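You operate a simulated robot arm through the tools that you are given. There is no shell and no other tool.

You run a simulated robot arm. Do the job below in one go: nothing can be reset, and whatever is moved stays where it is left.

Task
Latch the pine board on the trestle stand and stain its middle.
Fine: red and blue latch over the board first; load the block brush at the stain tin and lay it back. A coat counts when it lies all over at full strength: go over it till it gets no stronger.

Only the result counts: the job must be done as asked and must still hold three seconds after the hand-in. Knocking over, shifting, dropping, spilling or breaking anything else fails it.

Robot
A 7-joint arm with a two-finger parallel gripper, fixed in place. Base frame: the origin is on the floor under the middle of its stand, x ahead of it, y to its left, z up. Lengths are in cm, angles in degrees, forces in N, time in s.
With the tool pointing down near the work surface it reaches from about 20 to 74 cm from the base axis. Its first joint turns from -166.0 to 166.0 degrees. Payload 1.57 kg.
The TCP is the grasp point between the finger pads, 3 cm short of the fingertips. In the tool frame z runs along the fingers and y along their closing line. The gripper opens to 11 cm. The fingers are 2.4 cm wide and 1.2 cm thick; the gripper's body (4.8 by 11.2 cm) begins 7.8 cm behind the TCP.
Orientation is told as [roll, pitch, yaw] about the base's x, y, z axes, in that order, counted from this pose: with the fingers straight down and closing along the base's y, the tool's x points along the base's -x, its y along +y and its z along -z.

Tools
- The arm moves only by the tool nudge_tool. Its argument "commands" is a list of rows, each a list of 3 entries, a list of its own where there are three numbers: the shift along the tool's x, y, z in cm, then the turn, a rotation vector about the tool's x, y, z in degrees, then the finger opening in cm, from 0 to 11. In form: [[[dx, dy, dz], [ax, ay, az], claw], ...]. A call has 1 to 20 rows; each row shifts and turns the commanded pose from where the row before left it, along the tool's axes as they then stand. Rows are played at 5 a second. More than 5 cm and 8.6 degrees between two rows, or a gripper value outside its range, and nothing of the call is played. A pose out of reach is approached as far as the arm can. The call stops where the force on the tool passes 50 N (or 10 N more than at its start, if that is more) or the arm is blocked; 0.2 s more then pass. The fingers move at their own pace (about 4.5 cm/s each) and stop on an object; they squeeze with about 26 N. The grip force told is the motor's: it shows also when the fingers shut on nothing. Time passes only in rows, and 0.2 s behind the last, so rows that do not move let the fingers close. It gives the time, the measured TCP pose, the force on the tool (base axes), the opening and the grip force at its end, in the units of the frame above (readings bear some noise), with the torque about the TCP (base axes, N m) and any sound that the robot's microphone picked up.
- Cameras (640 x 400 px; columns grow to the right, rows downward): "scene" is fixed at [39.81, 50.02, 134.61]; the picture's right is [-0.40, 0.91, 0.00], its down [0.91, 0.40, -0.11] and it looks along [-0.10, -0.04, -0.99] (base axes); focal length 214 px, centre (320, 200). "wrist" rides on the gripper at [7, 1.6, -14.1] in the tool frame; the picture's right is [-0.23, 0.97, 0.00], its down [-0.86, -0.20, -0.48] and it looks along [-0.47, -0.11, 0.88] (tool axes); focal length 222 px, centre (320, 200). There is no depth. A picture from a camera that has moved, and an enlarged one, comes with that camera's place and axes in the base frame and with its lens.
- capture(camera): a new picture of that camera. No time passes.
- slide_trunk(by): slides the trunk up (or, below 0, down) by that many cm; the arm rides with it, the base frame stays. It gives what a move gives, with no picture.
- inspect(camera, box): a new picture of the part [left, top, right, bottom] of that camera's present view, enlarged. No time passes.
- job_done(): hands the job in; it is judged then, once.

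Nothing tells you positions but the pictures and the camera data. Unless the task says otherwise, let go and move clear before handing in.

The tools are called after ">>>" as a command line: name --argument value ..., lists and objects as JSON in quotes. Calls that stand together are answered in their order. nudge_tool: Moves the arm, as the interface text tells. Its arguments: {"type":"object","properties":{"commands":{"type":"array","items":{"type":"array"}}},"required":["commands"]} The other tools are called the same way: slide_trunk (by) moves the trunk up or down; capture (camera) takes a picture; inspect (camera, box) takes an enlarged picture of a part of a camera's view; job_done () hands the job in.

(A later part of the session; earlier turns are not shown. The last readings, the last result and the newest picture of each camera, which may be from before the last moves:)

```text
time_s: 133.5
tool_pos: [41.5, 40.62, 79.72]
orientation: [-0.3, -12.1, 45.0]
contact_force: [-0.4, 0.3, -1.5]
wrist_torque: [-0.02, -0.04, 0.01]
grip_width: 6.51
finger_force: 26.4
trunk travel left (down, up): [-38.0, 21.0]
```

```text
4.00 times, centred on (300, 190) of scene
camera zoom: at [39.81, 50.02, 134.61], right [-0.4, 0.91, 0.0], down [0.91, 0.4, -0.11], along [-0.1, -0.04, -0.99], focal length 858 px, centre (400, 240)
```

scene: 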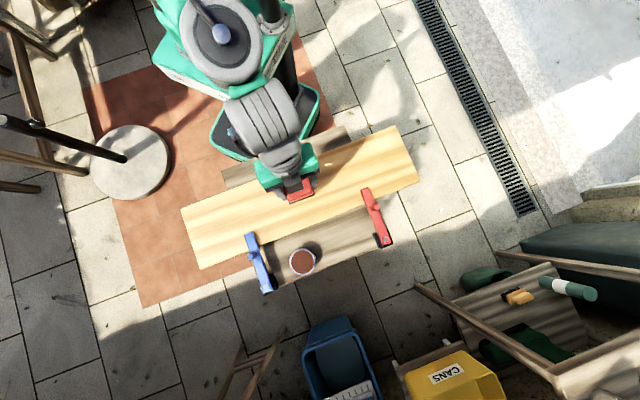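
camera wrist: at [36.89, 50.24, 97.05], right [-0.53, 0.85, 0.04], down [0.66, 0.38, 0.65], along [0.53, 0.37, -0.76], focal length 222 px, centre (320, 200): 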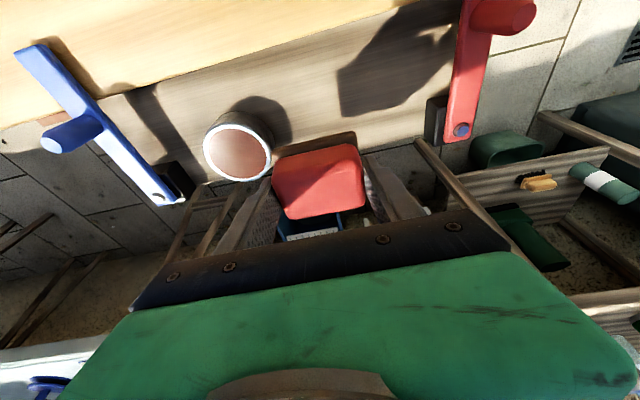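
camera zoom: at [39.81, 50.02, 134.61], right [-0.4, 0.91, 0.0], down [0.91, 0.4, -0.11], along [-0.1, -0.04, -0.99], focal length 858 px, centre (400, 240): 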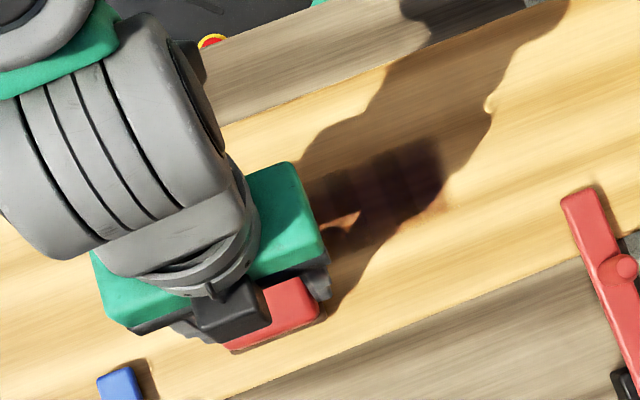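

>>> nudge_tool --commands '[[[0.031, 0, 0.147], [0, 0, 0], 5], [[0.025, 0, 0.117], [0, 0, 0], 5], [[0.012, 0, 0.06], [0, 0, 0], 5], [[0, 0, 0], [0, 0, 0], 5]]'

```text
time_s: 134.5
tool_pos: [41.54, 40.62, 79.41]
orientation: [-0.3, -12.0, 44.9]
contact_force: [-0.3, -0.5, -1.3]
wrist_torque: [0.0, -0.02, -0.01]
grip_width: 6.53
finger_force: 25.8
trunk travel left (down, up): [-38.0, 21.0]
```

>>> nudge_tool --commands '[[[0.012, 0, 0.06], [0, 0, 0], 5], [[0.012, 0, 0.06], [0, 0, 0], 5], [[0, 0, 0], [0, 0, 0], 5]]'

```text
time_s: 135.3
tool_pos: [41.51, 40.75, 79.22]
orientation: [-0.4, -12.1, 45.0]
contact_force: [0.6, -0.6, 1.3]
wrist_torque: [0.06, 0.05, 0.03]
grip_width: 6.51
finger_force: 25.7
trunk travel left (down, up): [-38.0, 21.0]
```

>>> nudge_tool --commands '[[[0.01, 0, 0.05], [0, 0, 0], 5], [[0, 0.65, -0.001], [0, 0, 0], 5], [[0, 0.65, -0.001], [0, 0, 0], 5], [[0, 0.65, -0.001], [0, 0, 0], 5], [[0, 0.65, -0.001], [0, 0, 0], 5], [[0, 0.65, -0.001], [0, 0, 0], 5], [[0, 0.65, -0.001], [0, 0, 0], 5], [[0, 0.65, -0.001], [0, 0, 0], 5], [[0, 0.65, -0.001], [0, 0, 0], 5], [[0, 0.65, -0.001], [0, 0, 0], 5], [[0, 0.65, -0.001], [0, 0, 0], 5], [[0, 0.65, -0.001], [0, 0, 0], 5], [[0, 0.65, -0.001], [0, 0, 0], 5], [[0, 0.65, -0.001], [0, 0, 0], 5], [[0, 0.65, -0.001], [0, 0, 0], 5], [[0, 0.65, -0.001], [0, 0, 0], 5], [[0, 0.65, -0.001], [0, 0, 0], 5], [[0, 0.65, -0.001], [0, 0, 0], 5], [[0, 0.65, -0.001], [0, 0, 0], 5], [[0, 0, 0], [0, 0, 0], 5]]'

>>> inspect --camera "scene" --box '[240, 140, 360, 240]'

>>> capture --camera "wrist"

```text
time_s: 139.5
tool_pos: [33.33, 48.89, 79.3]
orientation: [-0.3, -12.3, 44.9]
contact_force: [1.6, -2.2, 13.9]
wrist_torque: [0.15, 0.13, -0.02]
grip_width: 6.53
finger_force: 25.7
trunk travel left (down, up): [-38.0, 21.0]
```

```text
4.00 times, centred on (300, 190) of scene
camera zoom: at [39.81, 50.02, 134.61], right [-0.4, 0.91, 0.0], down [0.91, 0.4, -0.11], along [-0.1, -0.04, -0.99], focal length 858 px, centre (400, 240)
```

zoom: 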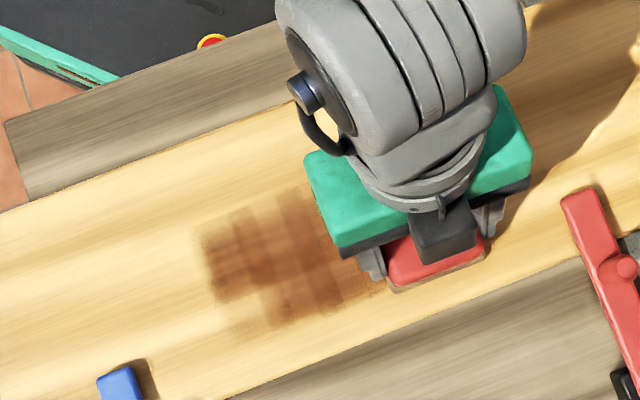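

```text
taken
camera wrist: at [25.07, 43.17, 91.62], right [-0.53, 0.85, 0.04], down [0.66, 0.38, 0.65], along [0.53, 0.37, -0.76], focal length 222 px, centre (320, 200)
```

wrist: 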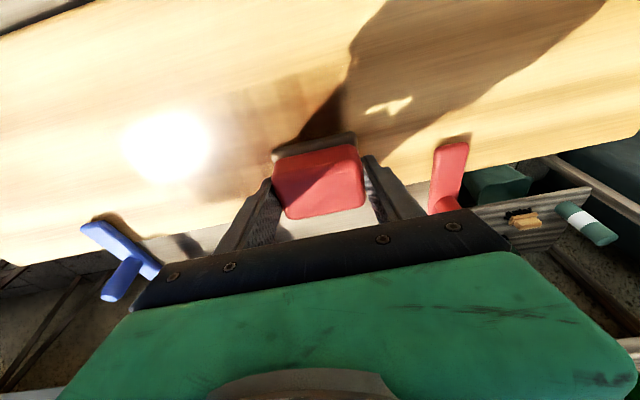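

The stain shows a grid of cells building up, darkest where lanes overlapped. Its far boundary is near w = +6. I'll stroke back along this lane.

>>> nudge_tool --commands '[[[0, -0.65, 0.001], [0, 0, 0], 5], [[0, -0.65, 0.001], [0, 0, 0], 5], [[0, -0.65, 0.001], [0, 0, 0], 5], [[0, -0.65, 0.001], [0, 0, 0], 5], [[0, -0.65, 0.001], [0, 0, 0], 5], [[0, -0.65, 0.001], [0, 0, 0], 5], [[0, -0.65, 0.001], [0, 0, 0], 5], [[0, -0.65, 0.001], [0, 0, 0], 5], [[0, -0.65, 0.001], [0, 0, 0], 5], [[0, -0.65, 0.001], [0, 0, 0], 5], [[0, -0.65, 0.001], [0, 0, 0], 5], [[0, -0.65, 0.001], [0, 0, 0], 5], [[0, -0.65, 0.001], [0, 0, 0], 5], [[0, -0.65, 0.001], [0, 0, 0], 5], [[0, -0.65, 0.001], [0, 0, 0], 5], [[0, -0.65, 0.001], [0, 0, 0], 5], [[0, -0.65, 0.001], [0, 0, 0], 5], [[0, -0.65, 0.001], [0, 0, 0], 5], [[0, -0.6, 0], [0, 0, 0], 5], [[0, 0, 0], [0, 0, 0], 5]]'

>>> inspect --camera "scene" --box '[240, 140, 360, 240]'

>>> inspect --camera "wrist" --box '[240, 60, 560, 260]'

```text
time_s: 143.7
tool_pos: [41.96, 40.31, 79.28]
orientation: [-0.2, -12.1, 45.1]
contact_force: [-1.8, 1.6, 6.7]
wrist_torque: [0.25, 0.21, 0.02]
grip_width: 6.52
finger_force: 26.0
trunk travel left (down, up): [-38.0, 21.0]
```

```text
4.00 times, centred on (300, 190) of scene
camera zoom: at [39.81, 50.02, 134.61], right [-0.4, 0.91, 0.0], down [0.91, 0.4, -0.11], along [-0.1, -0.04, -0.99], focal length 858 px, centre (400, 240)
```

zoom: 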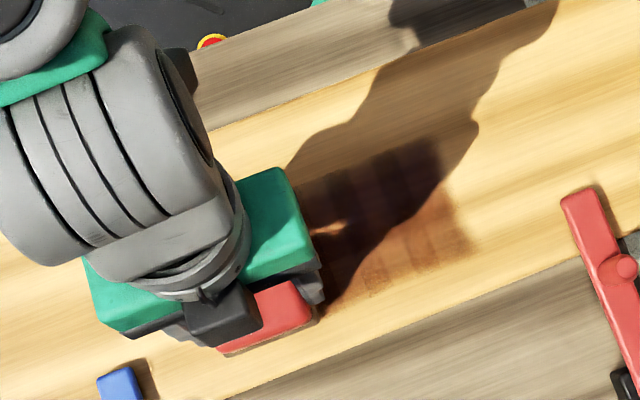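

```text
2.00 times, centred on (400, 160) of wrist
camera zoom: at [33.73, 34.51, 91.63], right [-0.53, 0.85, 0.04], down [0.66, 0.38, 0.65], along [0.53, 0.37, -0.76], focal length 444 px, centre (160, 280)
```

zoom: 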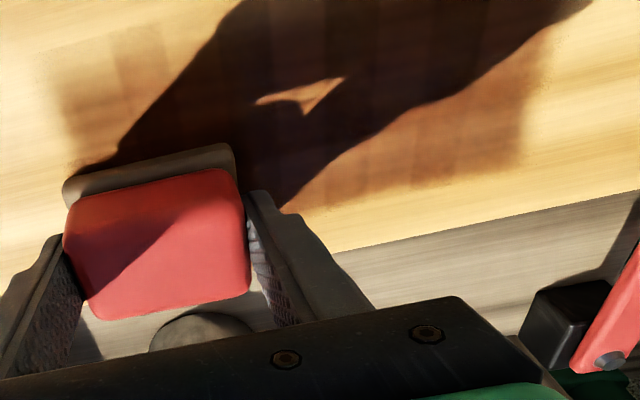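

Good coverage on this lane. The brush looks paler again, so I'll reload before the near lane.

>>> nudge_tool --commands '[[[-0.1, 0, -0.49], [0, 0, 0], 5], [[-0.42, 0, -1.96], [0, 0, 0], 5], [[-0.53, 0, -2.44], [0, 0, 0], 5], [[-4.28, 0.3, 0.92], [0, 0, 0], 5], [[-4.28, 0.3, 0.92], [0, 0, 0], 5], [[-4.28, 0.29, 0.92], [0, 0, 0], 5], [[0.42, 0, 1.96], [0, 0, 0], 5], [[0.31, 0, 1.47], [0, 0, 0], 5], [[0.1, 0, 0.49], [0, 0, 0], 5], [[0, 0, 0], [0, 0, 0], 5], [[0.021, 0, 0.098], [0, 0, 0], 5], [[0.021, 0, 0.098], [0, 0, 0], 5], [[0.012, 0, 0.06], [0, 0, 0], 5], [[0, 0, 0], [0, 0, 0], 5]]'

>>> inspect --camera "scene" --box '[240, 140, 360, 240]'

>>> inspect --camera "wrist" --box '[220, 100, 380, 200]'

```text
time_s: 146.7
tool_pos: [50.6, 50.26, 80.0]
orientation: [-0.3, -12.0, 45.0]
contact_force: [0.1, -0.2, -0.6]
wrist_torque: [0.03, 0.03, 0.04]
grip_width: 6.5
finger_force: 26.6
trunk travel left (down, up): [-38.0, 21.0]
```

```text
4.00 times, centred on (300, 190) of scene
camera zoom: at [39.81, 50.02, 134.61], right [-0.4, 0.91, 0.0], down [0.91, 0.4, -0.11], along [-0.1, -0.04, -0.99], focal length 858 px, centre (400, 240)
```

zoom: 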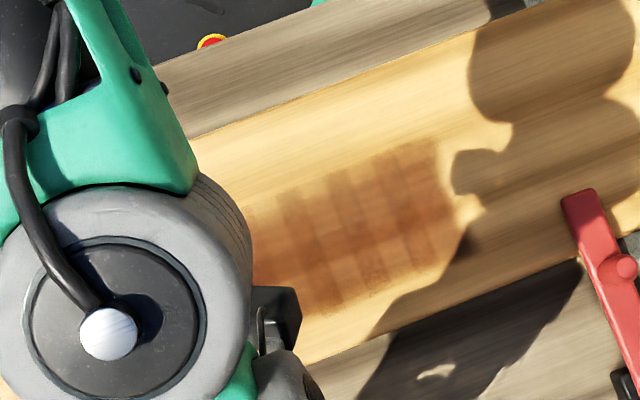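

```text
4.00 times, centred on (300, 150) of wrist
camera zoom: at [42.42, 44.49, 92.34], right [-0.53, 0.85, 0.04], down [0.66, 0.38, 0.65], along [0.53, 0.37, -0.76], focal length 888 px, centre (400, 400)
```

zoom: 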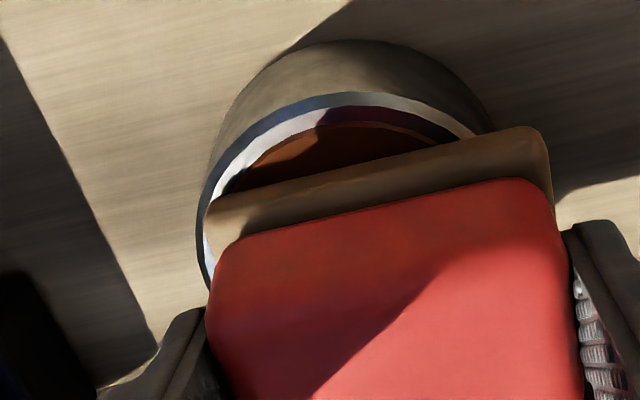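

>>> nudge_tool --commands '[[[0.015, 0, 0.07], [0, 0, 0], 5], [[0.012, 0, 0.06], [0, 0, 0], 5], [[0, 0, 0], [0, 0, 0], 5], [[0, 0, 0], [0, 0, 0], 5], [[0, 0, 0], [0, 0, 0], 5]]'

>>> inspect --camera "wrist" --box '[220, 100, 380, 200]'

```text
time_s: 147.9
tool_pos: [50.75, 50.29, 79.88]
orientation: [-0.3, -12.1, 45.1]
contact_force: [0.2, 1.1, 0.4]
wrist_torque: [0.03, 0.08, 0.01]
grip_width: 6.52
finger_force: 25.7
trunk travel left (down, up): [-38.0, 21.0]
```

```text
4.00 times, centred on (300, 150) of wrist
camera zoom: at [42.42, 44.48, 92.24], right [-0.53, 0.85, 0.04], down [0.66, 0.38, 0.65], along [0.53, 0.37, -0.76], focal length 888 px, centre (400, 400)
```

zoom: 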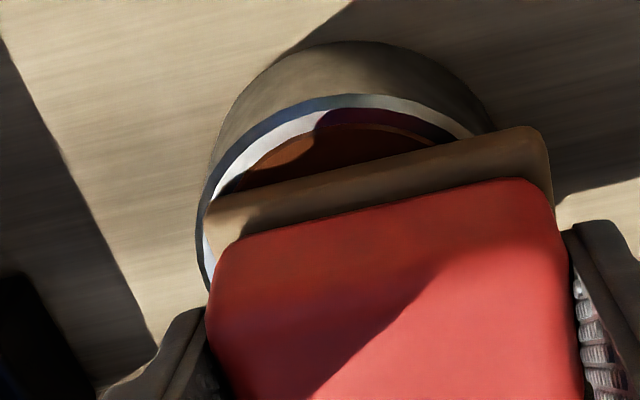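

>>> nudge_tool --commands '[[[0.012, 0, 0.06], [0, 0, 0], 5], [[0.01, 0, 0.05], [0, 0, 0], 5], [[0, 0, 0], [0, 0, 0], 5], [[0, 0, 0], [0, 0, 0], 5], [[0, 0, 0], [0, 0, 0], 5]]'

>>> inspect --camera "wrist" --box '[220, 100, 380, 200]'

```text
time_s: 149.1
tool_pos: [50.62, 50.2, 79.93]
orientation: [-0.3, -12.2, 44.9]
contact_force: [-0.5, 0.4, 9.5]
wrist_torque: [0.07, 0.25, 0.06]
grip_width: 6.55
finger_force: 26.4
trunk travel left (down, up): [-38.0, 21.0]
```

```text
4.00 times, centred on (300, 150) of wrist
camera zoom: at [42.42, 44.47, 92.21], right [-0.53, 0.85, 0.04], down [0.66, 0.38, 0.65], along [0.53, 0.37, -0.76], focal length 888 px, centre (400, 400)
```

zoom: 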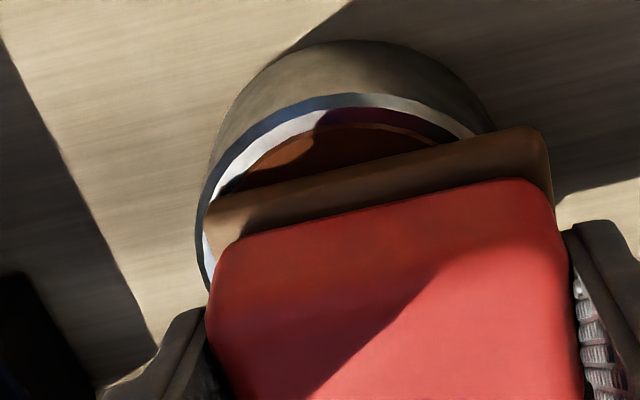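

Loaded at 9.5 N. Moving to the near lane, w of about -4, starting at s = -6.

>>> nudge_tool --commands '[[[-0.1, 0, -0.49], [0, 0, 0], 5], [[-0.42, 0, -1.96], [0, 0, 0], 5], [[-0.44, 0, -2.05], [0, 0, 0], 5], [[4.24, -0.09, -0.91], [0, 0, 0], 5], [[4.24, -0.09, -0.91], [0, 0, 0], 5], [[4.24, -0.09, -0.91], [0, 0, 0], 5], [[4.24, -0.09, -0.91], [0, 0, 0], 5], [[4.24, -0.09, -0.91], [0, 0, 0], 5], [[0.42, 0, 1.96], [0, 0, 0], 5], [[0.42, 0, 1.96], [0, 0, 0], 5], [[0.17, 0, 0.78], [0, 0, 0], 5], [[0, 0, 0], [0, 0, 0], 5], [[0.021, 0, 0.098], [0, 0, 0], 5], [[0.021, 0, 0.098], [0, 0, 0], 5], [[0, 0, 0], [0, 0, 0], 5]]'

>>> inspect --camera "scene" --box '[240, 140, 360, 240]'

```text
time_s: 152.3
tool_pos: [35.77, 34.6, 79.39]
orientation: [-0.2, -12.1, 45.0]
contact_force: [0.8, 0.2, -0.1]
wrist_torque: [-0.02, 0.02, 0.0]
grip_width: 6.51
finger_force: 25.2
trunk travel left (down, up): [-38.0, 21.0]
```

```text
4.00 times, centred on (300, 190) of scene
camera zoom: at [39.81, 50.02, 134.61], right [-0.4, 0.91, 0.0], down [0.91, 0.4, -0.11], along [-0.1, -0.04, -0.99], focal length 858 px, centre (400, 240)
```

zoom: 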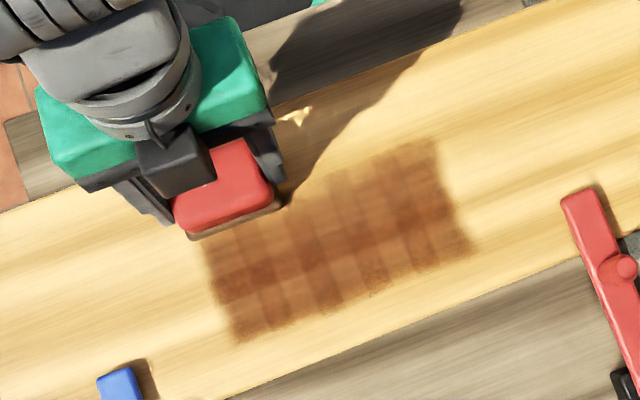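

That shows the patch clearly: zone about 18 cm long, with two lanes partly coated. Touching down on the near lane.

>>> nudge_tool --commands '[[[0.012, 0, 0.06], [0, 0, 0], 5], [[0.012, 0, 0.06], [0, 0, 0], 5], [[0, 0, 0], [0, 0, 0], 5]]'

```text
time_s: 153.1
tool_pos: [35.52, 34.58, 79.24]
orientation: [-0.4, -12.2, 45.0]
contact_force: [-0.3, -0.6, 3.5]
wrist_torque: [-0.02, 0.22, 0.06]
grip_width: 6.53
finger_force: 25.7
trunk travel left (down, up): [-38.0, 21.0]
```

>>> nudge_tool --commands '[[[0.006, 0, 0.03], [0, 0, 0], 5], [[0, 0.65, -0.001], [0, 0, 0], 5], [[0, 0.65, -0.001], [0, 0, 0], 5], [[0, 0.65, -0.001], [0, 0, 0], 5], [[0, 0.65, -0.001], [0, 0, 0], 5], [[0, 0.65, -0.001], [0, 0, 0], 5], [[0, 0.65, -0.001], [0, 0, 0], 5], [[0, 0.65, -0.001], [0, 0, 0], 5], [[0, 0.65, -0.001], [0, 0, 0], 5], [[0, 0.65, -0.001], [0, 0, 0], 5], [[0, 0.65, -0.001], [0, 0, 0], 5], [[0, 0.65, -0.001], [0, 0, 0], 5], [[0, 0.65, -0.001], [0, 0, 0], 5], [[0, 0.65, -0.001], [0, 0, 0], 5], [[0, 0.65, -0.001], [0, 0, 0], 5], [[0, 0.65, -0.001], [0, 0, 0], 5], [[0, 0.65, -0.001], [0, 0, 0], 5], [[0, 0.65, -0.001], [0, 0, 0], 5], [[0, 0.65, -0.001], [0, 0, 0], 5], [[0, 0.4, 0], [0, 0, 0], 5]]'

>>> inspect --camera "scene" --box '[240, 140, 360, 240]'

```text
time_s: 157.3
tool_pos: [26.99, 43.16, 79.18]
orientation: [-0.3, -12.2, 45.0]
contact_force: [5.3, -6.4, 20.5]
wrist_torque: [-0.09, 0.24, 0.03]
grip_width: 6.5
finger_force: 26.6
trunk travel left (down, up): [-38.0, 21.0]
```

```text
4.00 times, centred on (300, 190) of scene
camera zoom: at [39.81, 50.02, 134.61], right [-0.4, 0.91, 0.0], down [0.91, 0.4, -0.11], along [-0.1, -0.04, -0.99], focal length 858 px, centre (400, 240)
```

zoom: 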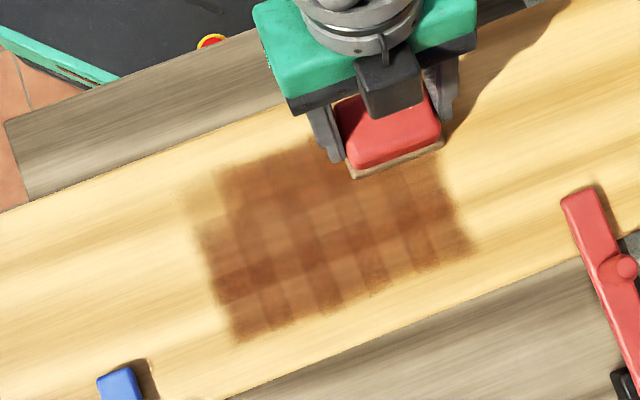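

Deposit is clearly stronger where I press harder: 20 N here against about 4 N at the left end. I'll hold about 15–18 N on the way back with slope compensation.

>>> nudge_tool --commands '[[[0, -0.65, -0.01], [0, 0, 0], 5], [[0, -0.65, 0.005], [0, 0, 0], 5], [[0, -0.65, 0.005], [0, 0, 0], 5], [[0, -0.65, 0.005], [0, 0, 0], 5], [[0, -0.65, 0.005], [0, 0, 0], 5], [[0, -0.65, 0.005], [0, 0, 0], 5], [[0, -0.65, 0.005], [0, 0, 0], 5], [[0, -0.65, 0.005], [0, 0, 0], 5], [[0, -0.65, 0.005], [0, 0, 0], 5], [[0, -0.65, 0.005], [0, 0, 0], 5], [[0, -0.65, 0.005], [0, 0, 0], 5], [[0, -0.65, 0.005], [0, 0, 0], 5], [[0, -0.65, 0.005], [0, 0, 0], 5], [[0, -0.65, 0.005], [0, 0, 0], 5], [[0, -0.65, 0.005], [0, 0, 0], 5], [[0, -0.65, 0.005], [0, 0, 0], 5], [[0, -0.65, 0.005], [0, 0, 0], 5], [[0, -0.65, 0.005], [0, 0, 0], 5], [[0, -0.65, 0.005], [0, 0, 0], 5], [[0, -0.4, 0], [0, 0, 0], 5]]'

>>> inspect --camera "scene" --box '[240, 140, 360, 240]'

```text
time_s: 161.5
tool_pos: [36.05, 34.24, 79.14]
orientation: [-0.3, -12.3, 45.1]
contact_force: [-8.6, 8.8, 31.5]
wrist_torque: [0.53, 0.54, -0.04]
grip_width: 6.57
finger_force: 26.3
trunk travel left (down, up): [-38.0, 21.0]
```

```text
4.00 times, centred on (300, 190) of scene
camera zoom: at [39.81, 50.02, 134.61], right [-0.4, 0.91, 0.0], down [0.91, 0.4, -0.11], along [-0.1, -0.04, -0.99], focal length 858 px, centre (400, 240)
```

zoom: 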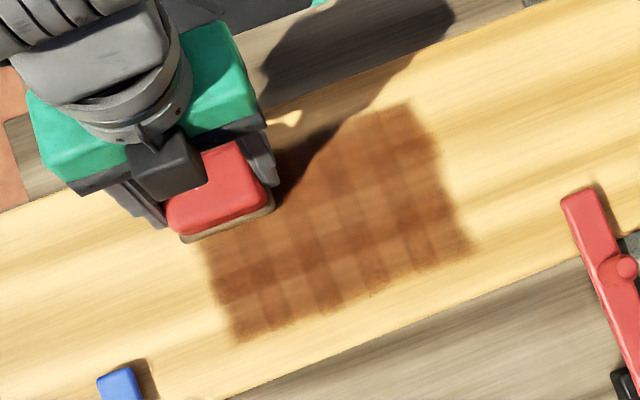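

Over-compensated: 31 N at the end, so friction direction explains the difference and I'll drop the slope term. Near lane is well covered now; reloading.

>>> nudge_tool --commands '[[[-0.1, 0, -0.49], [0, 0, 0], 5], [[-0.42, 0, -1.96], [0, 0, 0], 5], [[-0.57, 0, -2.64], [0, 0, 0], 5], [[-4.22, 0.2, 0.905], [0, 0, 0], 5], [[-4.22, 0.2, 0.905], [0, 0, 0], 5], [[-4.22, 0.2, 0.905], [0, 0, 0], 5], [[-4.22, 0.2, 0.905], [0, 0, 0], 5], [[-4.22, 0.2, 0.905], [0, 0, 0], 5], [[0.42, 0, 1.96], [0, 0, 0], 5], [[0.31, 0, 1.47], [0, 0, 0], 5], [[0.15, 0, 0.68], [0, 0, 0], 5], [[0, 0, 0], [0, 0, 0], 5], [[0.021, 0, 0.098], [0, 0, 0], 5], [[0.021, 0, 0.098], [0, 0, 0], 5], [[0.021, 0, 0.098], [0, 0, 0], 5], [[0, 0, 0], [0, 0, 0], 5]]'

>>> inspect --camera "scene" --box '[240, 140, 360, 240]'

>>> inspect --camera "wrist" --box '[220, 100, 380, 200]'

```text
time_s: 164.9
tool_pos: [50.64, 50.25, 79.7]
orientation: [-0.3, -12.2, 45.1]
contact_force: [-0.7, 0.9, 4.9]
wrist_torque: [0.13, 0.13, -0.01]
grip_width: 6.52
finger_force: 26.0
trunk travel left (down, up): [-38.0, 21.0]
```

```text
4.00 times, centred on (300, 190) of scene
camera zoom: at [39.81, 50.02, 134.61], right [-0.4, 0.91, 0.0], down [0.91, 0.4, -0.11], along [-0.1, -0.04, -0.99], focal length 858 px, centre (400, 240)
```

zoom: 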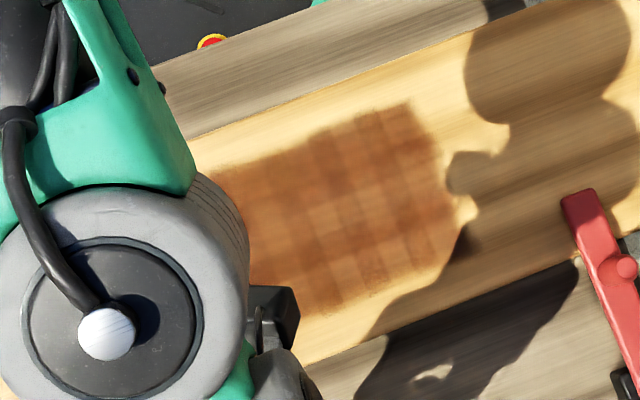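

```text
4.00 times, centred on (300, 150) of wrist
camera zoom: at [42.45, 44.35, 92.1], right [-0.53, 0.85, 0.04], down [0.66, 0.38, 0.65], along [0.53, 0.37, -0.76], focal length 888 px, centre (400, 400)
```

zoom: 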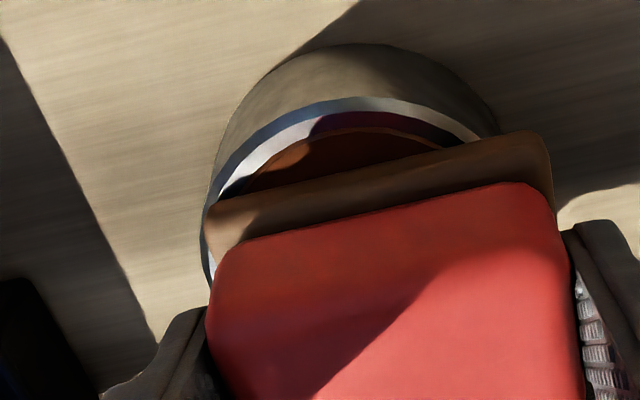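

Loaded, contact now at 79.7, as the brush has ridden up 2–3 mm in the grip. Back to the centre lane at about 15 N.

>>> nudge_tool --commands '[[[0, 0, 0], [0, 0, 0], 5], [[-0.1, 0, -0.49], [0, 0, 0], 5], [[-0.42, 0, -1.96], [0, 0, 0], 5], [[-0.44, 0, -2.05], [0, 0, 0], 5], [[4.33, -0.12, -0.93], [0, 0, 0], 5], [[4.33, -0.12, -0.93], [0, 0, 0], 5], [[4.33, -0.12, -0.93], [0, 0, 0], 5], [[4.33, -0.12, -0.93], [0, 0, 0], 5], [[0.42, 0, 1.96], [0, 0, 0], 5], [[0.42, 0, 1.96], [0, 0, 0], 5], [[0.19, 0, 0.88], [0, 0, 0], 5], [[0, 0, 0], [0, 0, 0], 5], [[0.021, 0, 0.098], [0, 0, 0], 5], [[0.021, 0, 0.098], [0, 0, 0], 5], [[0, 0, 0], [0, 0, 0], 5]]'

```text
time_s: 168.1
tool_pos: [38.56, 37.27, 79.27]
orientation: [-0.4, -12.1, 44.9]
contact_force: [-0.5, -0.2, 0.3]
wrist_torque: [0.06, 0.01, 0.0]
grip_width: 6.55
finger_force: 26.1
trunk travel left (down, up): [-38.0, 21.0]
```

>>> nudge_tool --commands '[[[0.012, 0, 0.06], [0, 0, 0], 5], [[0.012, 0, 0.06], [0, 0, 0], 5], [[0, 0, 0], [0, 0, 0], 5]]'

```text
time_s: 168.9
tool_pos: [38.48, 37.25, 79.24]
orientation: [-0.3, -12.2, 45.0]
contact_force: [-0.1, -1.0, 6.4]
wrist_torque: [0.13, 0.19, 0.05]
grip_width: 6.52
finger_force: 26.0
trunk travel left (down, up): [-38.0, 21.0]
```

>>> nudge_tool --commands '[[[0.008, 0, 0.04], [0, 0, 0], 5], [[0, 0.68, 0], [0, 0, 0], 5], [[0, 0.68, 0], [0, 0, 0], 5], [[0, 0.68, 0], [0, 0, 0], 5], [[0, 0.68, -0.002], [0, 0, 0], 5], [[0, 0.68, -0.002], [0, 0, 0], 5], [[0, 0.68, -0.002], [0, 0, 0], 5], [[0, 0.68, -0.002], [0, 0, 0], 5], [[0, 0.68, -0.002], [0, 0, 0], 5], [[0, 0.68, -0.002], [0, 0, 0], 5], [[0, 0.68, -0.002], [0, 0, 0], 5], [[0, 0.68, -0.002], [0, 0, 0], 5], [[0, 0.68, -0.002], [0, 0, 0], 5], [[0, 0.68, -0.002], [0, 0, 0], 5], [[0, 0.68, -0.002], [0, 0, 0], 5], [[0, 0.68, -0.002], [0, 0, 0], 5], [[0, 0.68, -0.002], [0, 0, 0], 5], [[0, 0.68, -0.002], [0, 0, 0], 5], [[0, 0.68, -0.002], [0, 0, 0], 5], [[0, 0, 0], [0, 0, 0], 5]]'

>>> inspect --camera "scene" --box '[240, 140, 360, 240]'

```text
time_s: 173.1
tool_pos: [29.81, 45.88, 79.1]
orientation: [-0.3, -12.3, 45.0]
contact_force: [5.9, -6.1, 27.5]
wrist_torque: [-0.07, 0.13, -0.03]
grip_width: 6.52
finger_force: 26.5
trunk travel left (down, up): [-38.0, 21.0]
```

```text
4.00 times, centred on (300, 190) of scene
camera zoom: at [39.81, 50.02, 134.61], right [-0.4, 0.91, 0.0], down [0.91, 0.4, -0.11], along [-0.1, -0.04, -0.99], focal length 858 px, centre (400, 240)
```

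zoom: 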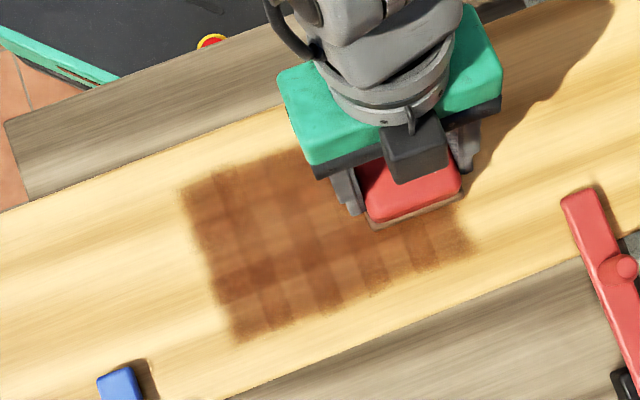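

Getting darker in the centre lane. Back pass with gentler compensation.

>>> nudge_tool --commands '[[[0, -0.68, -0.02], [0, 0, 0], 5], [[0, -0.68, 0.003], [0, 0, 0], 5], [[0, -0.68, 0.003], [0, 0, 0], 5], [[0, -0.68, 0.003], [0, 0, 0], 5], [[0, -0.68, 0.003], [0, 0, 0], 5], [[0, -0.68, 0.003], [0, 0, 0], 5], [[0, -0.68, 0.003], [0, 0, 0], 5], [[0, -0.68, 0.003], [0, 0, 0], 5], [[0, -0.68, 0.003], [0, 0, 0], 5], [[0, -0.68, 0.003], [0, 0, 0], 5], [[0, -0.68, 0.003], [0, 0, 0], 5], [[0, -0.68, 0.003], [0, 0, 0], 5], [[0, -0.68, 0.003], [0, 0, 0], 5], [[0, -0.68, 0.003], [0, 0, 0], 5], [[0, -0.68, 0.003], [0, 0, 0], 5], [[0, -0.68, 0.003], [0, 0, 0], 5], [[0, -0.68, 0.003], [0, 0, 0], 5], [[0, -0.68, 0.003], [0, 0, 0], 5], [[0, 0, 0], [0, 0, 0], 5]]'

>>> inspect --camera "scene" --box '[240, 140, 360, 240]'

>>> inspect --camera "wrist" --box '[250, 110, 390, 200]'

```text
time_s: 177.1
tool_pos: [38.37, 37.18, 79.22]
orientation: [-0.2, -12.1, 45.0]
contact_force: [-5.1, 4.7, 18.7]
wrist_torque: [0.39, 0.48, 0.06]
grip_width: 6.53
finger_force: 25.7
trunk travel left (down, up): [-38.0, 21.0]
```

```text
4.00 times, centred on (300, 190) of scene
camera zoom: at [39.81, 50.02, 134.61], right [-0.4, 0.91, 0.0], down [0.91, 0.4, -0.11], along [-0.1, -0.04, -0.99], focal length 858 px, centre (400, 240)
```

zoom: 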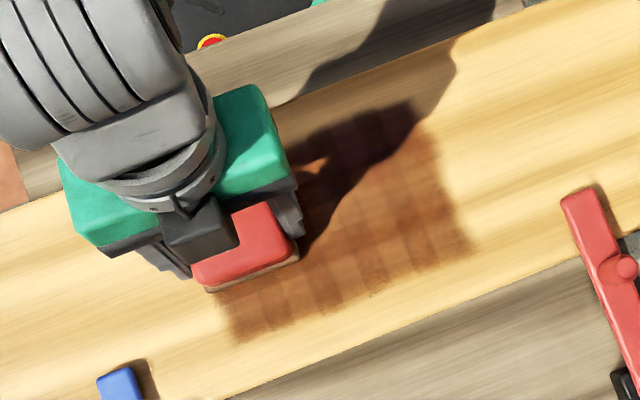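

```text
4.44 times, centred on (320, 155) of wrist
camera zoom: at [30.21, 31.45, 91.48], right [-0.53, 0.85, 0.04], down [0.66, 0.38, 0.65], along [0.53, 0.37, -0.76], focal length 987 px, centre (320, 400)
```

zoom: 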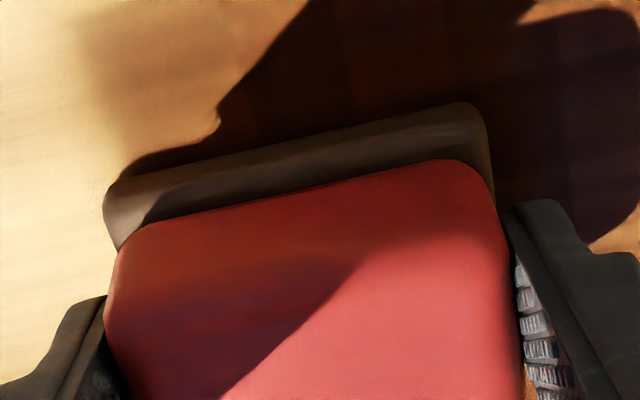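

>>> nudge_tool --commands '[[[-0.1, 0, -0.49], [0, 0, 0], 5], [[-0.42, 0, -1.96], [0, 0, 0], 5], [[-0.53, 0, -2.44], [0, 0, 0], 5], [[-4.38, 0.14, 0.94], [0, 0, 0], 5], [[-4.38, 0.14, 0.94], [0, 0, 0], 5], [[-4.38, 0.14, 0.94], [0, 0, 0], 5], [[-4.38, 0.14, 0.94], [0, 0, 0], 5], [[0.42, 0, 1.96], [0, 0, 0], 5], [[0.31, 0, 1.47], [0, 0, 0], 5], [[0.15, 0, 0.68], [0, 0, 0], 5], [[0, 0, 0], [0, 0, 0], 5], [[0.021, 0, 0.098], [0, 0, 0], 5], [[0.021, 0, 0.098], [0, 0, 0], 5], [[0.021, 0, 0.098], [0, 0, 0], 5], [[0.012, 0, 0.06], [0, 0, 0], 5], [[0, 0, 0], [0, 0, 0], 5]]'

>>> inspect --camera "scene" --box '[240, 140, 360, 240]'

>>> inspect --camera "wrist" --box '[220, 100, 380, 200]'

```text
time_s: 180.5
tool_pos: [50.98, 50.26, 79.74]
orientation: [-0.3, -12.4, 45.0]
contact_force: [0.8, -0.7, 13.8]
wrist_torque: [0.05, 0.25, 0.03]
grip_width: 6.53
finger_force: 25.6
trunk travel left (down, up): [-38.0, 21.0]
```

```text
4.00 times, centred on (300, 190) of scene
camera zoom: at [39.81, 50.02, 134.61], right [-0.4, 0.91, 0.0], down [0.91, 0.4, -0.11], along [-0.1, -0.04, -0.99], focal length 858 px, centre (400, 240)
```

zoom: 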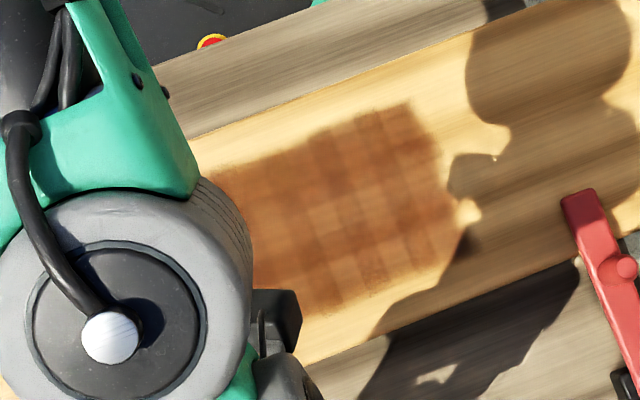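

```text
4.00 times, centred on (300, 150) of wrist
camera zoom: at [42.56, 44.53, 92.06], right [-0.53, 0.85, 0.04], down [0.66, 0.38, 0.65], along [0.53, 0.37, -0.76], focal length 888 px, centre (400, 400)
```

zoom: 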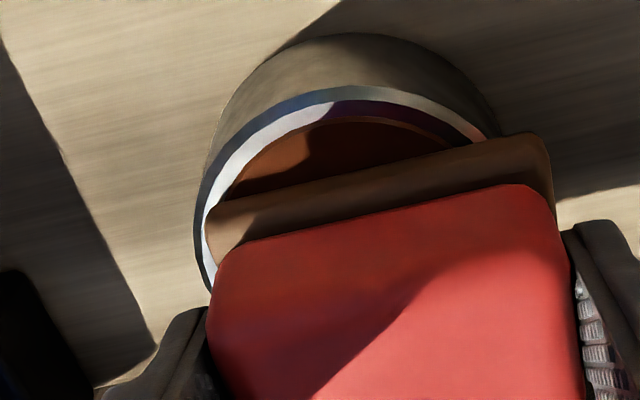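

>>> inspect --camera "scene" --box '[285, 160, 365, 220]'

```text
6.67 times, centred on (325, 190) of scene
camera zoom: at [39.81, 50.02, 134.61], right [-0.4, 0.91, 0.0], down [0.91, 0.4, -0.11], along [-0.1, -0.04, -0.99], focal length 1430 px, centre (287, 267)
```

zoom: 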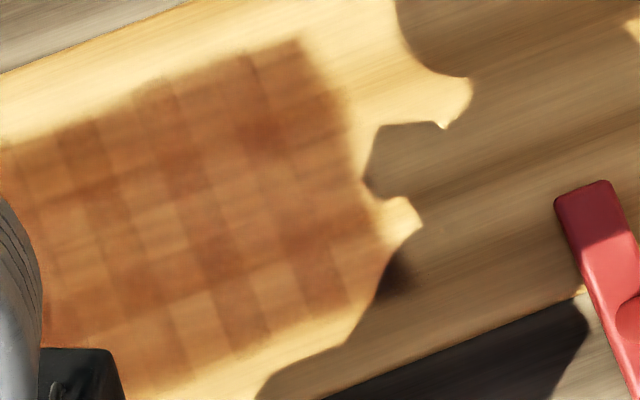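

The cells are clear now: lighter rows remain at w of about 0 and +5. I'll do the far lane again at higher pressure.

>>> nudge_tool --commands '[[[-0.1, 0, -0.49], [0, 0, 0], 5], [[-0.42, 0, -1.96], [0, 0, 0], 5], [[-0.44, 0, -2.05], [0, 0, 0], 5], [[4.46, -0.13, -0.956], [0, 0, 0], 5], [[4.46, -0.13, -0.956], [0, 0, 0], 5], [[4.46, -0.13, -0.956], [0, 0, 0], 5], [[0.42, 0, 1.96], [0, 0, 0], 5], [[0.42, 0, 1.96], [0, 0, 0], 5], [[0.19, 0, 0.88], [0, 0, 0], 5], [[0, 0, 0], [0, 0, 0], 5], [[0.021, 0, 0.098], [0, 0, 0], 5], [[0.021, 0, 0.098], [0, 0, 0], 5], [[0.012, 0, 0.06], [0, 0, 0], 5], [[0, 0, 0], [0, 0, 0], 5]]'

```text
time_s: 183.5
tool_pos: [41.36, 40.66, 79.18]
orientation: [-0.3, -12.4, 45.2]
contact_force: [-2.7, -2.1, 19.5]
wrist_torque: [0.13, 0.64, 0.06]
grip_width: 6.52
finger_force: 26.0
trunk travel left (down, up): [-38.0, 21.0]
```

>>> nudge_tool --commands '[[[0, 0.68, -0.004], [0, 0, 0], 5], [[0, 0.68, -0.004], [0, 0, 0], 5], [[0, 0.68, -0.004], [0, 0, 0], 5], [[0, 0.68, -0.004], [0, 0, 0], 5], [[0, 0.68, -0.004], [0, 0, 0], 5], [[0, 0.68, -0.004], [0, 0, 0], 5], [[0, 0.68, -0.004], [0, 0, 0], 5], [[0, 0.68, -0.004], [0, 0, 0], 5], [[0, 0.68, -0.004], [0, 0, 0], 5], [[0, 0.68, -0.004], [0, 0, 0], 5], [[0, 0.68, -0.004], [0, 0, 0], 5], [[0, 0.68, -0.004], [0, 0, 0], 5], [[0, 0.68, -0.004], [0, 0, 0], 5], [[0, 0.68, -0.004], [0, 0, 0], 5], [[0, 0.68, -0.004], [0, 0, 0], 5], [[0, 0.68, -0.004], [0, 0, 0], 5], [[0, 0.68, -0.004], [0, 0, 0], 5], [[0, 0.68, -0.004], [0, 0, 0], 5], [[0, 0, 0], [0, 0, 0], 5]]'

>>> inspect --camera "scene" --box '[240, 140, 360, 240]'

```text
time_s: 187.5
tool_pos: [32.67, 49.06, 79.14]
orientation: [-0.2, -12.4, 45.0]
contact_force: [8.9, -7.6, 37.6]
wrist_torque: [-0.07, 0.16, -0.04]
grip_width: 6.56
finger_force: 26.5
trunk travel left (down, up): [-38.0, 21.0]
```

```text
4.00 times, centred on (300, 190) of scene
camera zoom: at [39.81, 50.02, 134.61], right [-0.4, 0.91, 0.0], down [0.91, 0.4, -0.11], along [-0.1, -0.04, -0.99], focal length 858 px, centre (400, 240)
```

zoom: 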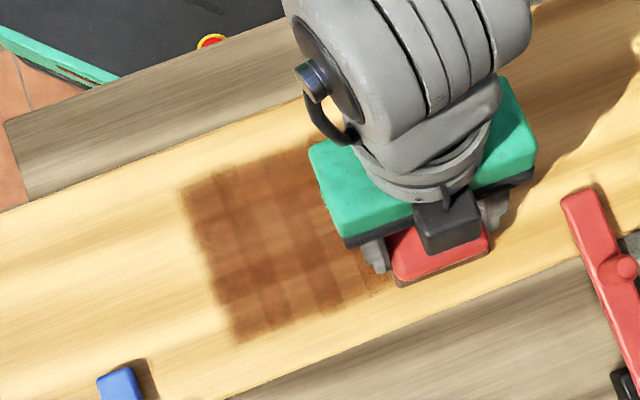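

Too firm at 37 N at that end. I'll ease off and stroke back.

>>> nudge_tool --commands '[[[-0.015, 0, -0.07], [0, 0, 0], 5], [[0, -0.68, 0.003], [0, 0, 0], 5], [[0, -0.68, 0.003], [0, 0, 0], 5], [[0, -0.68, 0.003], [0, 0, 0], 5], [[0, -0.68, 0.003], [0, 0, 0], 5], [[0, -0.68, 0.003], [0, 0, 0], 5], [[0, -0.68, 0.003], [0, 0, 0], 5], [[0, -0.68, 0.003], [0, 0, 0], 5], [[0, -0.68, 0.003], [0, 0, 0], 5], [[0, -0.68, 0.003], [0, 0, 0], 5], [[0, -0.68, 0.003], [0, 0, 0], 5], [[0, -0.68, 0.003], [0, 0, 0], 5], [[0, -0.68, 0.003], [0, 0, 0], 5], [[0, -0.68, 0.003], [0, 0, 0], 5], [[0, -0.68, 0.003], [0, 0, 0], 5], [[0, -0.68, 0.003], [0, 0, 0], 5], [[0, -0.68, 0.003], [0, 0, 0], 5], [[0, -0.68, 0.003], [0, 0, 0], 5], [[0, -0.68, 0.003], [0, 0, 0], 5], [[0, 0, 0], [0, 0, 0], 5]]'

>>> inspect --camera "scene" --box '[240, 140, 360, 240]'

>>> inspect --camera "wrist" --box '[250, 110, 390, 200]'

```text
time_s: 191.7
tool_pos: [41.23, 40.32, 79.19]
orientation: [-0.3, -12.3, 45.1]
contact_force: [-7.1, 6.8, 28.0]
wrist_torque: [0.52, 0.67, 0.06]
grip_width: 6.54
finger_force: 25.9
trunk travel left (down, up): [-38.0, 21.0]
```

```text
4.00 times, centred on (300, 190) of scene
camera zoom: at [39.81, 50.02, 134.61], right [-0.4, 0.91, 0.0], down [0.91, 0.4, -0.11], along [-0.1, -0.04, -0.99], focal length 858 px, centre (400, 240)
```

zoom: 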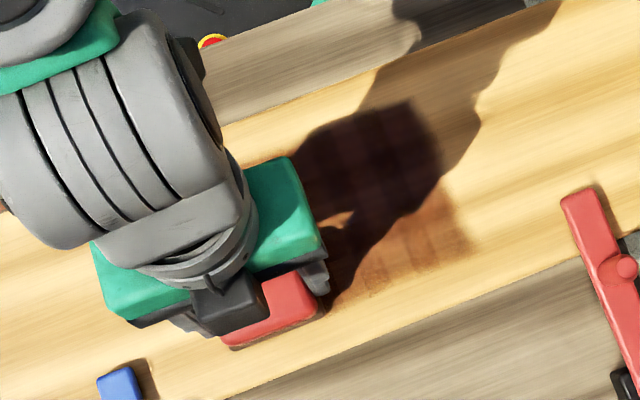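

```text
4.44 times, centred on (320, 155) of wrist
camera zoom: at [33.04, 34.56, 91.45], right [-0.53, 0.85, 0.04], down [0.66, 0.38, 0.65], along [0.53, 0.37, -0.76], focal length 987 px, centre (320, 400)
```

zoom: 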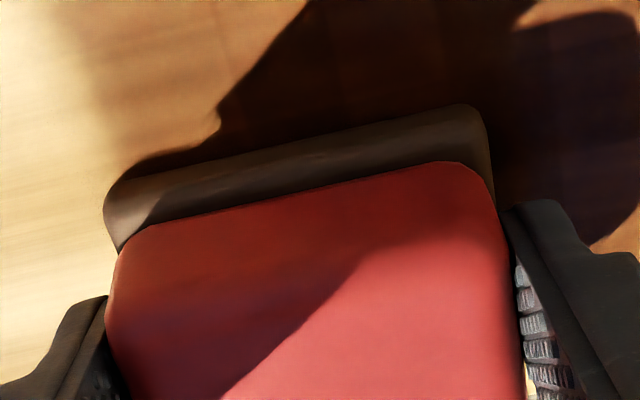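

>>> nudge_tool --commands '[[[-0.1, 0, -0.49], [0, 0, 0], 5], [[-0.42, 0, -1.96], [0, 0, 0], 5], [[-0.53, 0, -2.44], [0, 0, 0], 5], [[-4.43, 0.12, 0.95], [0, 0, 0], 5], [[-4.43, 0.12, 0.95], [0, 0, 0], 5], [[-4.43, 0.12, 0.95], [0, 0, 0], 5], [[0.42, 0, 1.96], [0, 0, 0], 5], [[0.31, 0, 1.47], [0, 0, 0], 5], [[0.15, 0, 0.68], [0, 0, 0], 5], [[0, 0, 0], [0, 0, 0], 5], [[0.021, 0, 0.098], [0, 0, 0], 5], [[0.021, 0, 0.098], [0, 0, 0], 5], [[0.021, 0, 0.098], [0, 0, 0], 5], [[0.012, 0, 0.06], [0, 0, 0], 5], [[0, 0, 0], [0, 0, 0], 5]]'

>>> inspect --camera "scene" --box '[285, 160, 365, 220]'

>>> inspect --camera "wrist" --box '[220, 100, 380, 200]'

```text
time_s: 194.9
tool_pos: [50.85, 50.27, 79.82]
orientation: [-0.2, -12.4, 44.9]
contact_force: [-0.4, -0.2, 20.6]
wrist_torque: [0.0, 0.38, 0.02]
grip_width: 6.53
finger_force: 25.8
trunk travel left (down, up): [-38.0, 21.0]
```

```text
6.67 times, centred on (325, 190) of scene
camera zoom: at [39.81, 50.02, 134.61], right [-0.4, 0.91, 0.0], down [0.91, 0.4, -0.11], along [-0.1, -0.04, -0.99], focal length 1430 px, centre (287, 267)
```

zoom: 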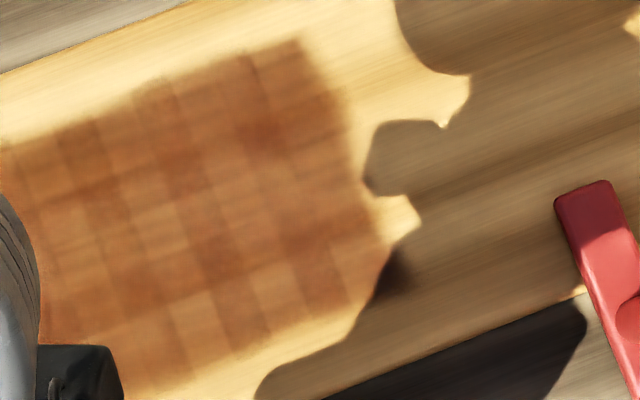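

```text
4.00 times, centred on (300, 150) of wrist
camera zoom: at [42.47, 44.45, 92.03], right [-0.53, 0.85, 0.04], down [0.66, 0.38, 0.65], along [0.54, 0.38, -0.76], focal length 888 px, centre (400, 400)
```

zoom: 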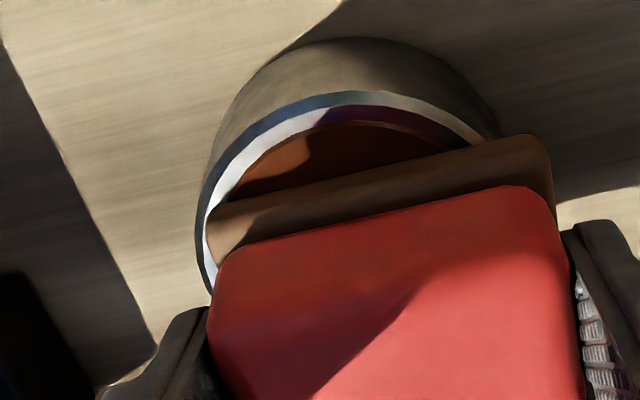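

The patch looks almost unchanged after those two firm far-lane passes, so that lane may already be at full strength. I'll go over the centre and near lanes with this load, then compare from the same view.

>>> nudge_tool --commands '[[[-0.1, 0, -0.49], [0, 0, 0], 5], [[-0.42, 0, -1.96], [0, 0, 0], 5], [[-0.44, 0, -2.05], [0, 0, 0], 5], [[4.33, -0.12, -0.93], [0, 0, 0], 5], [[4.33, -0.12, -0.93], [0, 0, 0], 5], [[4.33, -0.12, -0.93], [0, 0, 0], 5], [[4.33, -0.12, -0.93], [0, 0, 0], 5], [[0.42, 0, 1.96], [0, 0, 0], 5], [[0.42, 0, 1.96], [0, 0, 0], 5], [[0.19, 0, 0.88], [0, 0, 0], 5], [[0, 0, 0], [0, 0, 0], 5], [[0.021, 0, 0.098], [0, 0, 0], 5], [[0.021, 0, 0.098], [0, 0, 0], 5], [[0, 0, 0], [0, 0, 0], 5]]'

>>> inspect --camera "wrist" --box '[240, 60, 560, 260]'

```text
time_s: 197.9
tool_pos: [38.53, 37.34, 79.21]
orientation: [-0.3, -12.4, 45.0]
contact_force: [-3.3, -3.5, 21.5]
wrist_torque: [0.11, 0.63, 0.09]
grip_width: 6.53
finger_force: 25.9
trunk travel left (down, up): [-38.0, 21.0]
```

```text
2.00 times, centred on (400, 160) of wrist
camera zoom: at [30.3, 31.59, 91.45], right [-0.53, 0.85, 0.04], down [0.66, 0.38, 0.65], along [0.53, 0.38, -0.76], focal length 444 px, centre (160, 280)
```

zoom: 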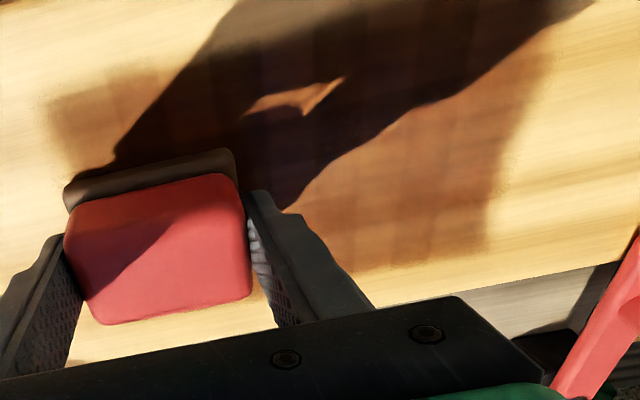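

>>> nudge_tool --commands '[[[0, 0.68, -0.02], [0, 0, 0], 5], [[0, 0.68, -0.008], [0, 0, 0], 5], [[0, 0.68, -0.008], [0, 0, 0], 5], [[0, 0.68, -0.008], [0, 0, 0], 5], [[0, 0.68, -0.008], [0, 0, 0], 5], [[0, 0.68, -0.008], [0, 0, 0], 5], [[0, 0.68, -0.008], [0, 0, 0], 5], [[0, 0.68, -0.008], [0, 0, 0], 5], [[0, 0.68, -0.008], [0, 0, 0], 5], [[0, 0.68, -0.008], [0, 0, 0], 5], [[0, 0.68, -0.008], [0, 0, 0], 5], [[0, 0.68, -0.008], [0, 0, 0], 5], [[0, 0.68, -0.008], [0, 0, 0], 5], [[0, 0.68, -0.008], [0, 0, 0], 5], [[0, 0.68, -0.008], [0, 0, 0], 5], [[0, 0.68, -0.008], [0, 0, 0], 5], [[0, 0.68, -0.008], [0, 0, 0], 5], [[0, 0.68, -0.008], [0, 0, 0], 5], [[0, 0, 0], [0, 0, 0], 5]]'

>>> inspect --camera "scene" --box '[240, 160, 320, 220]'

```text
time_s: 201.9
tool_pos: [29.85, 45.96, 79.07]
orientation: [-0.2, -12.2, 45.0]
contact_force: [4.2, -5.0, 22.8]
wrist_torque: [0.2, 0.21, -0.06]
grip_width: 6.54
finger_force: 25.7
trunk travel left (down, up): [-38.0, 21.0]
```

```text
6.67 times, centred on (280, 190) of scene
camera zoom: at [39.81, 50.02, 134.61], right [-0.4, 0.91, 0.0], down [0.91, 0.4, -0.11], along [-0.1, -0.04, -0.99], focal length 1430 px, centre (587, 267)
```

zoom: 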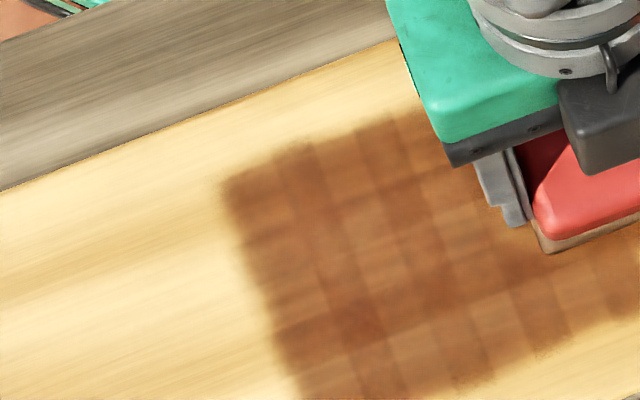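

>>> nudge_tool --commands '[[[0, -0.68, -0.01], [0, 0, 0], 5], [[0, -0.68, 0.003], [0, 0, 0], 5], [[0, -0.68, 0.003], [0, 0, 0], 5], [[0, -0.68, 0.003], [0, 0, 0], 5], [[0, -0.68, 0.003], [0, 0, 0], 5], [[0, -0.68, 0.003], [0, 0, 0], 5], [[0, -0.68, 0.003], [0, 0, 0], 5], [[0, -0.68, 0.003], [0, 0, 0], 5], [[0, -0.68, 0.003], [0, 0, 0], 5], [[0, -0.68, 0.003], [0, 0, 0], 5], [[0, -0.68, 0.003], [0, 0, 0], 5], [[0, -0.68, 0.003], [0, 0, 0], 5], [[0, -0.68, 0.003], [0, 0, 0], 5], [[0, -0.68, 0.003], [0, 0, 0], 5], [[0, -0.68, 0.003], [0, 0, 0], 5], [[0, -0.68, 0.003], [0, 0, 0], 5], [[0, -0.68, 0.003], [0, 0, 0], 5], [[0, -0.68, 0.003], [0, 0, 0], 5], [[0, 0, 0], [0, 0, 0], 5]]'

>>> nudge_tool --commands '[[[-0.1, 0, -0.49], [0, 0, 0], 5], [[-0.42, 0, -1.96], [0, 0, 0], 5], [[-0.53, 0, -2.44], [0, 0, 0], 5], [[-4.38, 0.14, 0.94], [0, 0, 0], 5], [[-4.38, 0.14, 0.94], [0, 0, 0], 5], [[-4.38, 0.14, 0.94], [0, 0, 0], 5], [[-4.38, 0.14, 0.94], [0, 0, 0], 5], [[0, 0, 0], [0, 0, 0], 5]]'

>>> inspect --camera "scene" --box '[285, 160, 365, 220]'

>>> inspect --camera "wrist" --box '[180, 60, 500, 260]'

```text
time_s: 205.9
tool_pos: [38.44, 37.3, 79.27]
orientation: [-0.3, -12.0, 45.0]
contact_force: [-3.3, 2.0, 12.2]
wrist_torque: [0.33, 0.36, 0.02]
grip_width: 6.53
finger_force: 26.0
trunk travel left (down, up): [-38.0, 21.0]
```

```text
time_s: 207.7
tool_pos: [50.69, 50.48, 84.06]
orientation: [-0.3, -11.9, 45.1]
contact_force: [0.0, -0.4, 0.0]
wrist_torque: [0.01, 0.05, 0.01]
grip_width: 6.52
finger_force: 26.1
trunk travel left (down, up): [-38.0, 21.0]
```

```text
6.67 times, centred on (325, 190) of scene
camera zoom: at [39.81, 50.02, 134.61], right [-0.4, 0.91, 0.0], down [0.91, 0.4, -0.11], along [-0.1, -0.04, -0.99], focal length 1430 px, centre (287, 267)
```

zoom: 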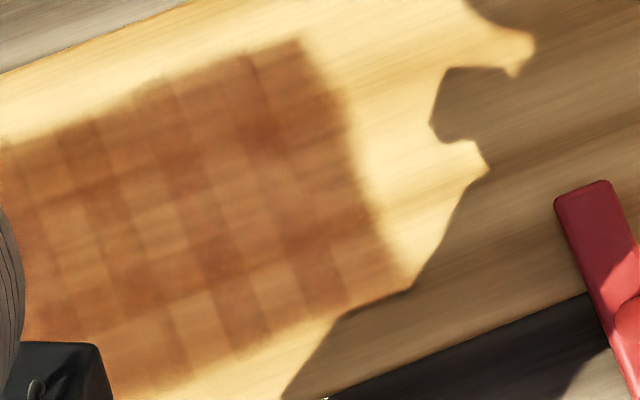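

```text
2.00 times, centred on (340, 160) of wrist
camera zoom: at [42.54, 44.72, 96.39], right [-0.53, 0.85, 0.04], down [0.66, 0.38, 0.65], along [0.53, 0.37, -0.76], focal length 444 px, centre (280, 280)
```

zoom: 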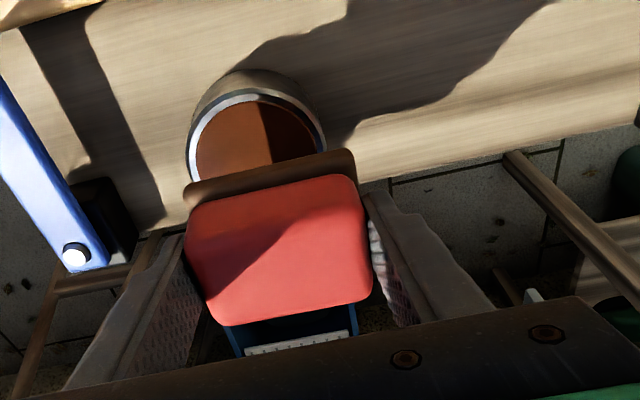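

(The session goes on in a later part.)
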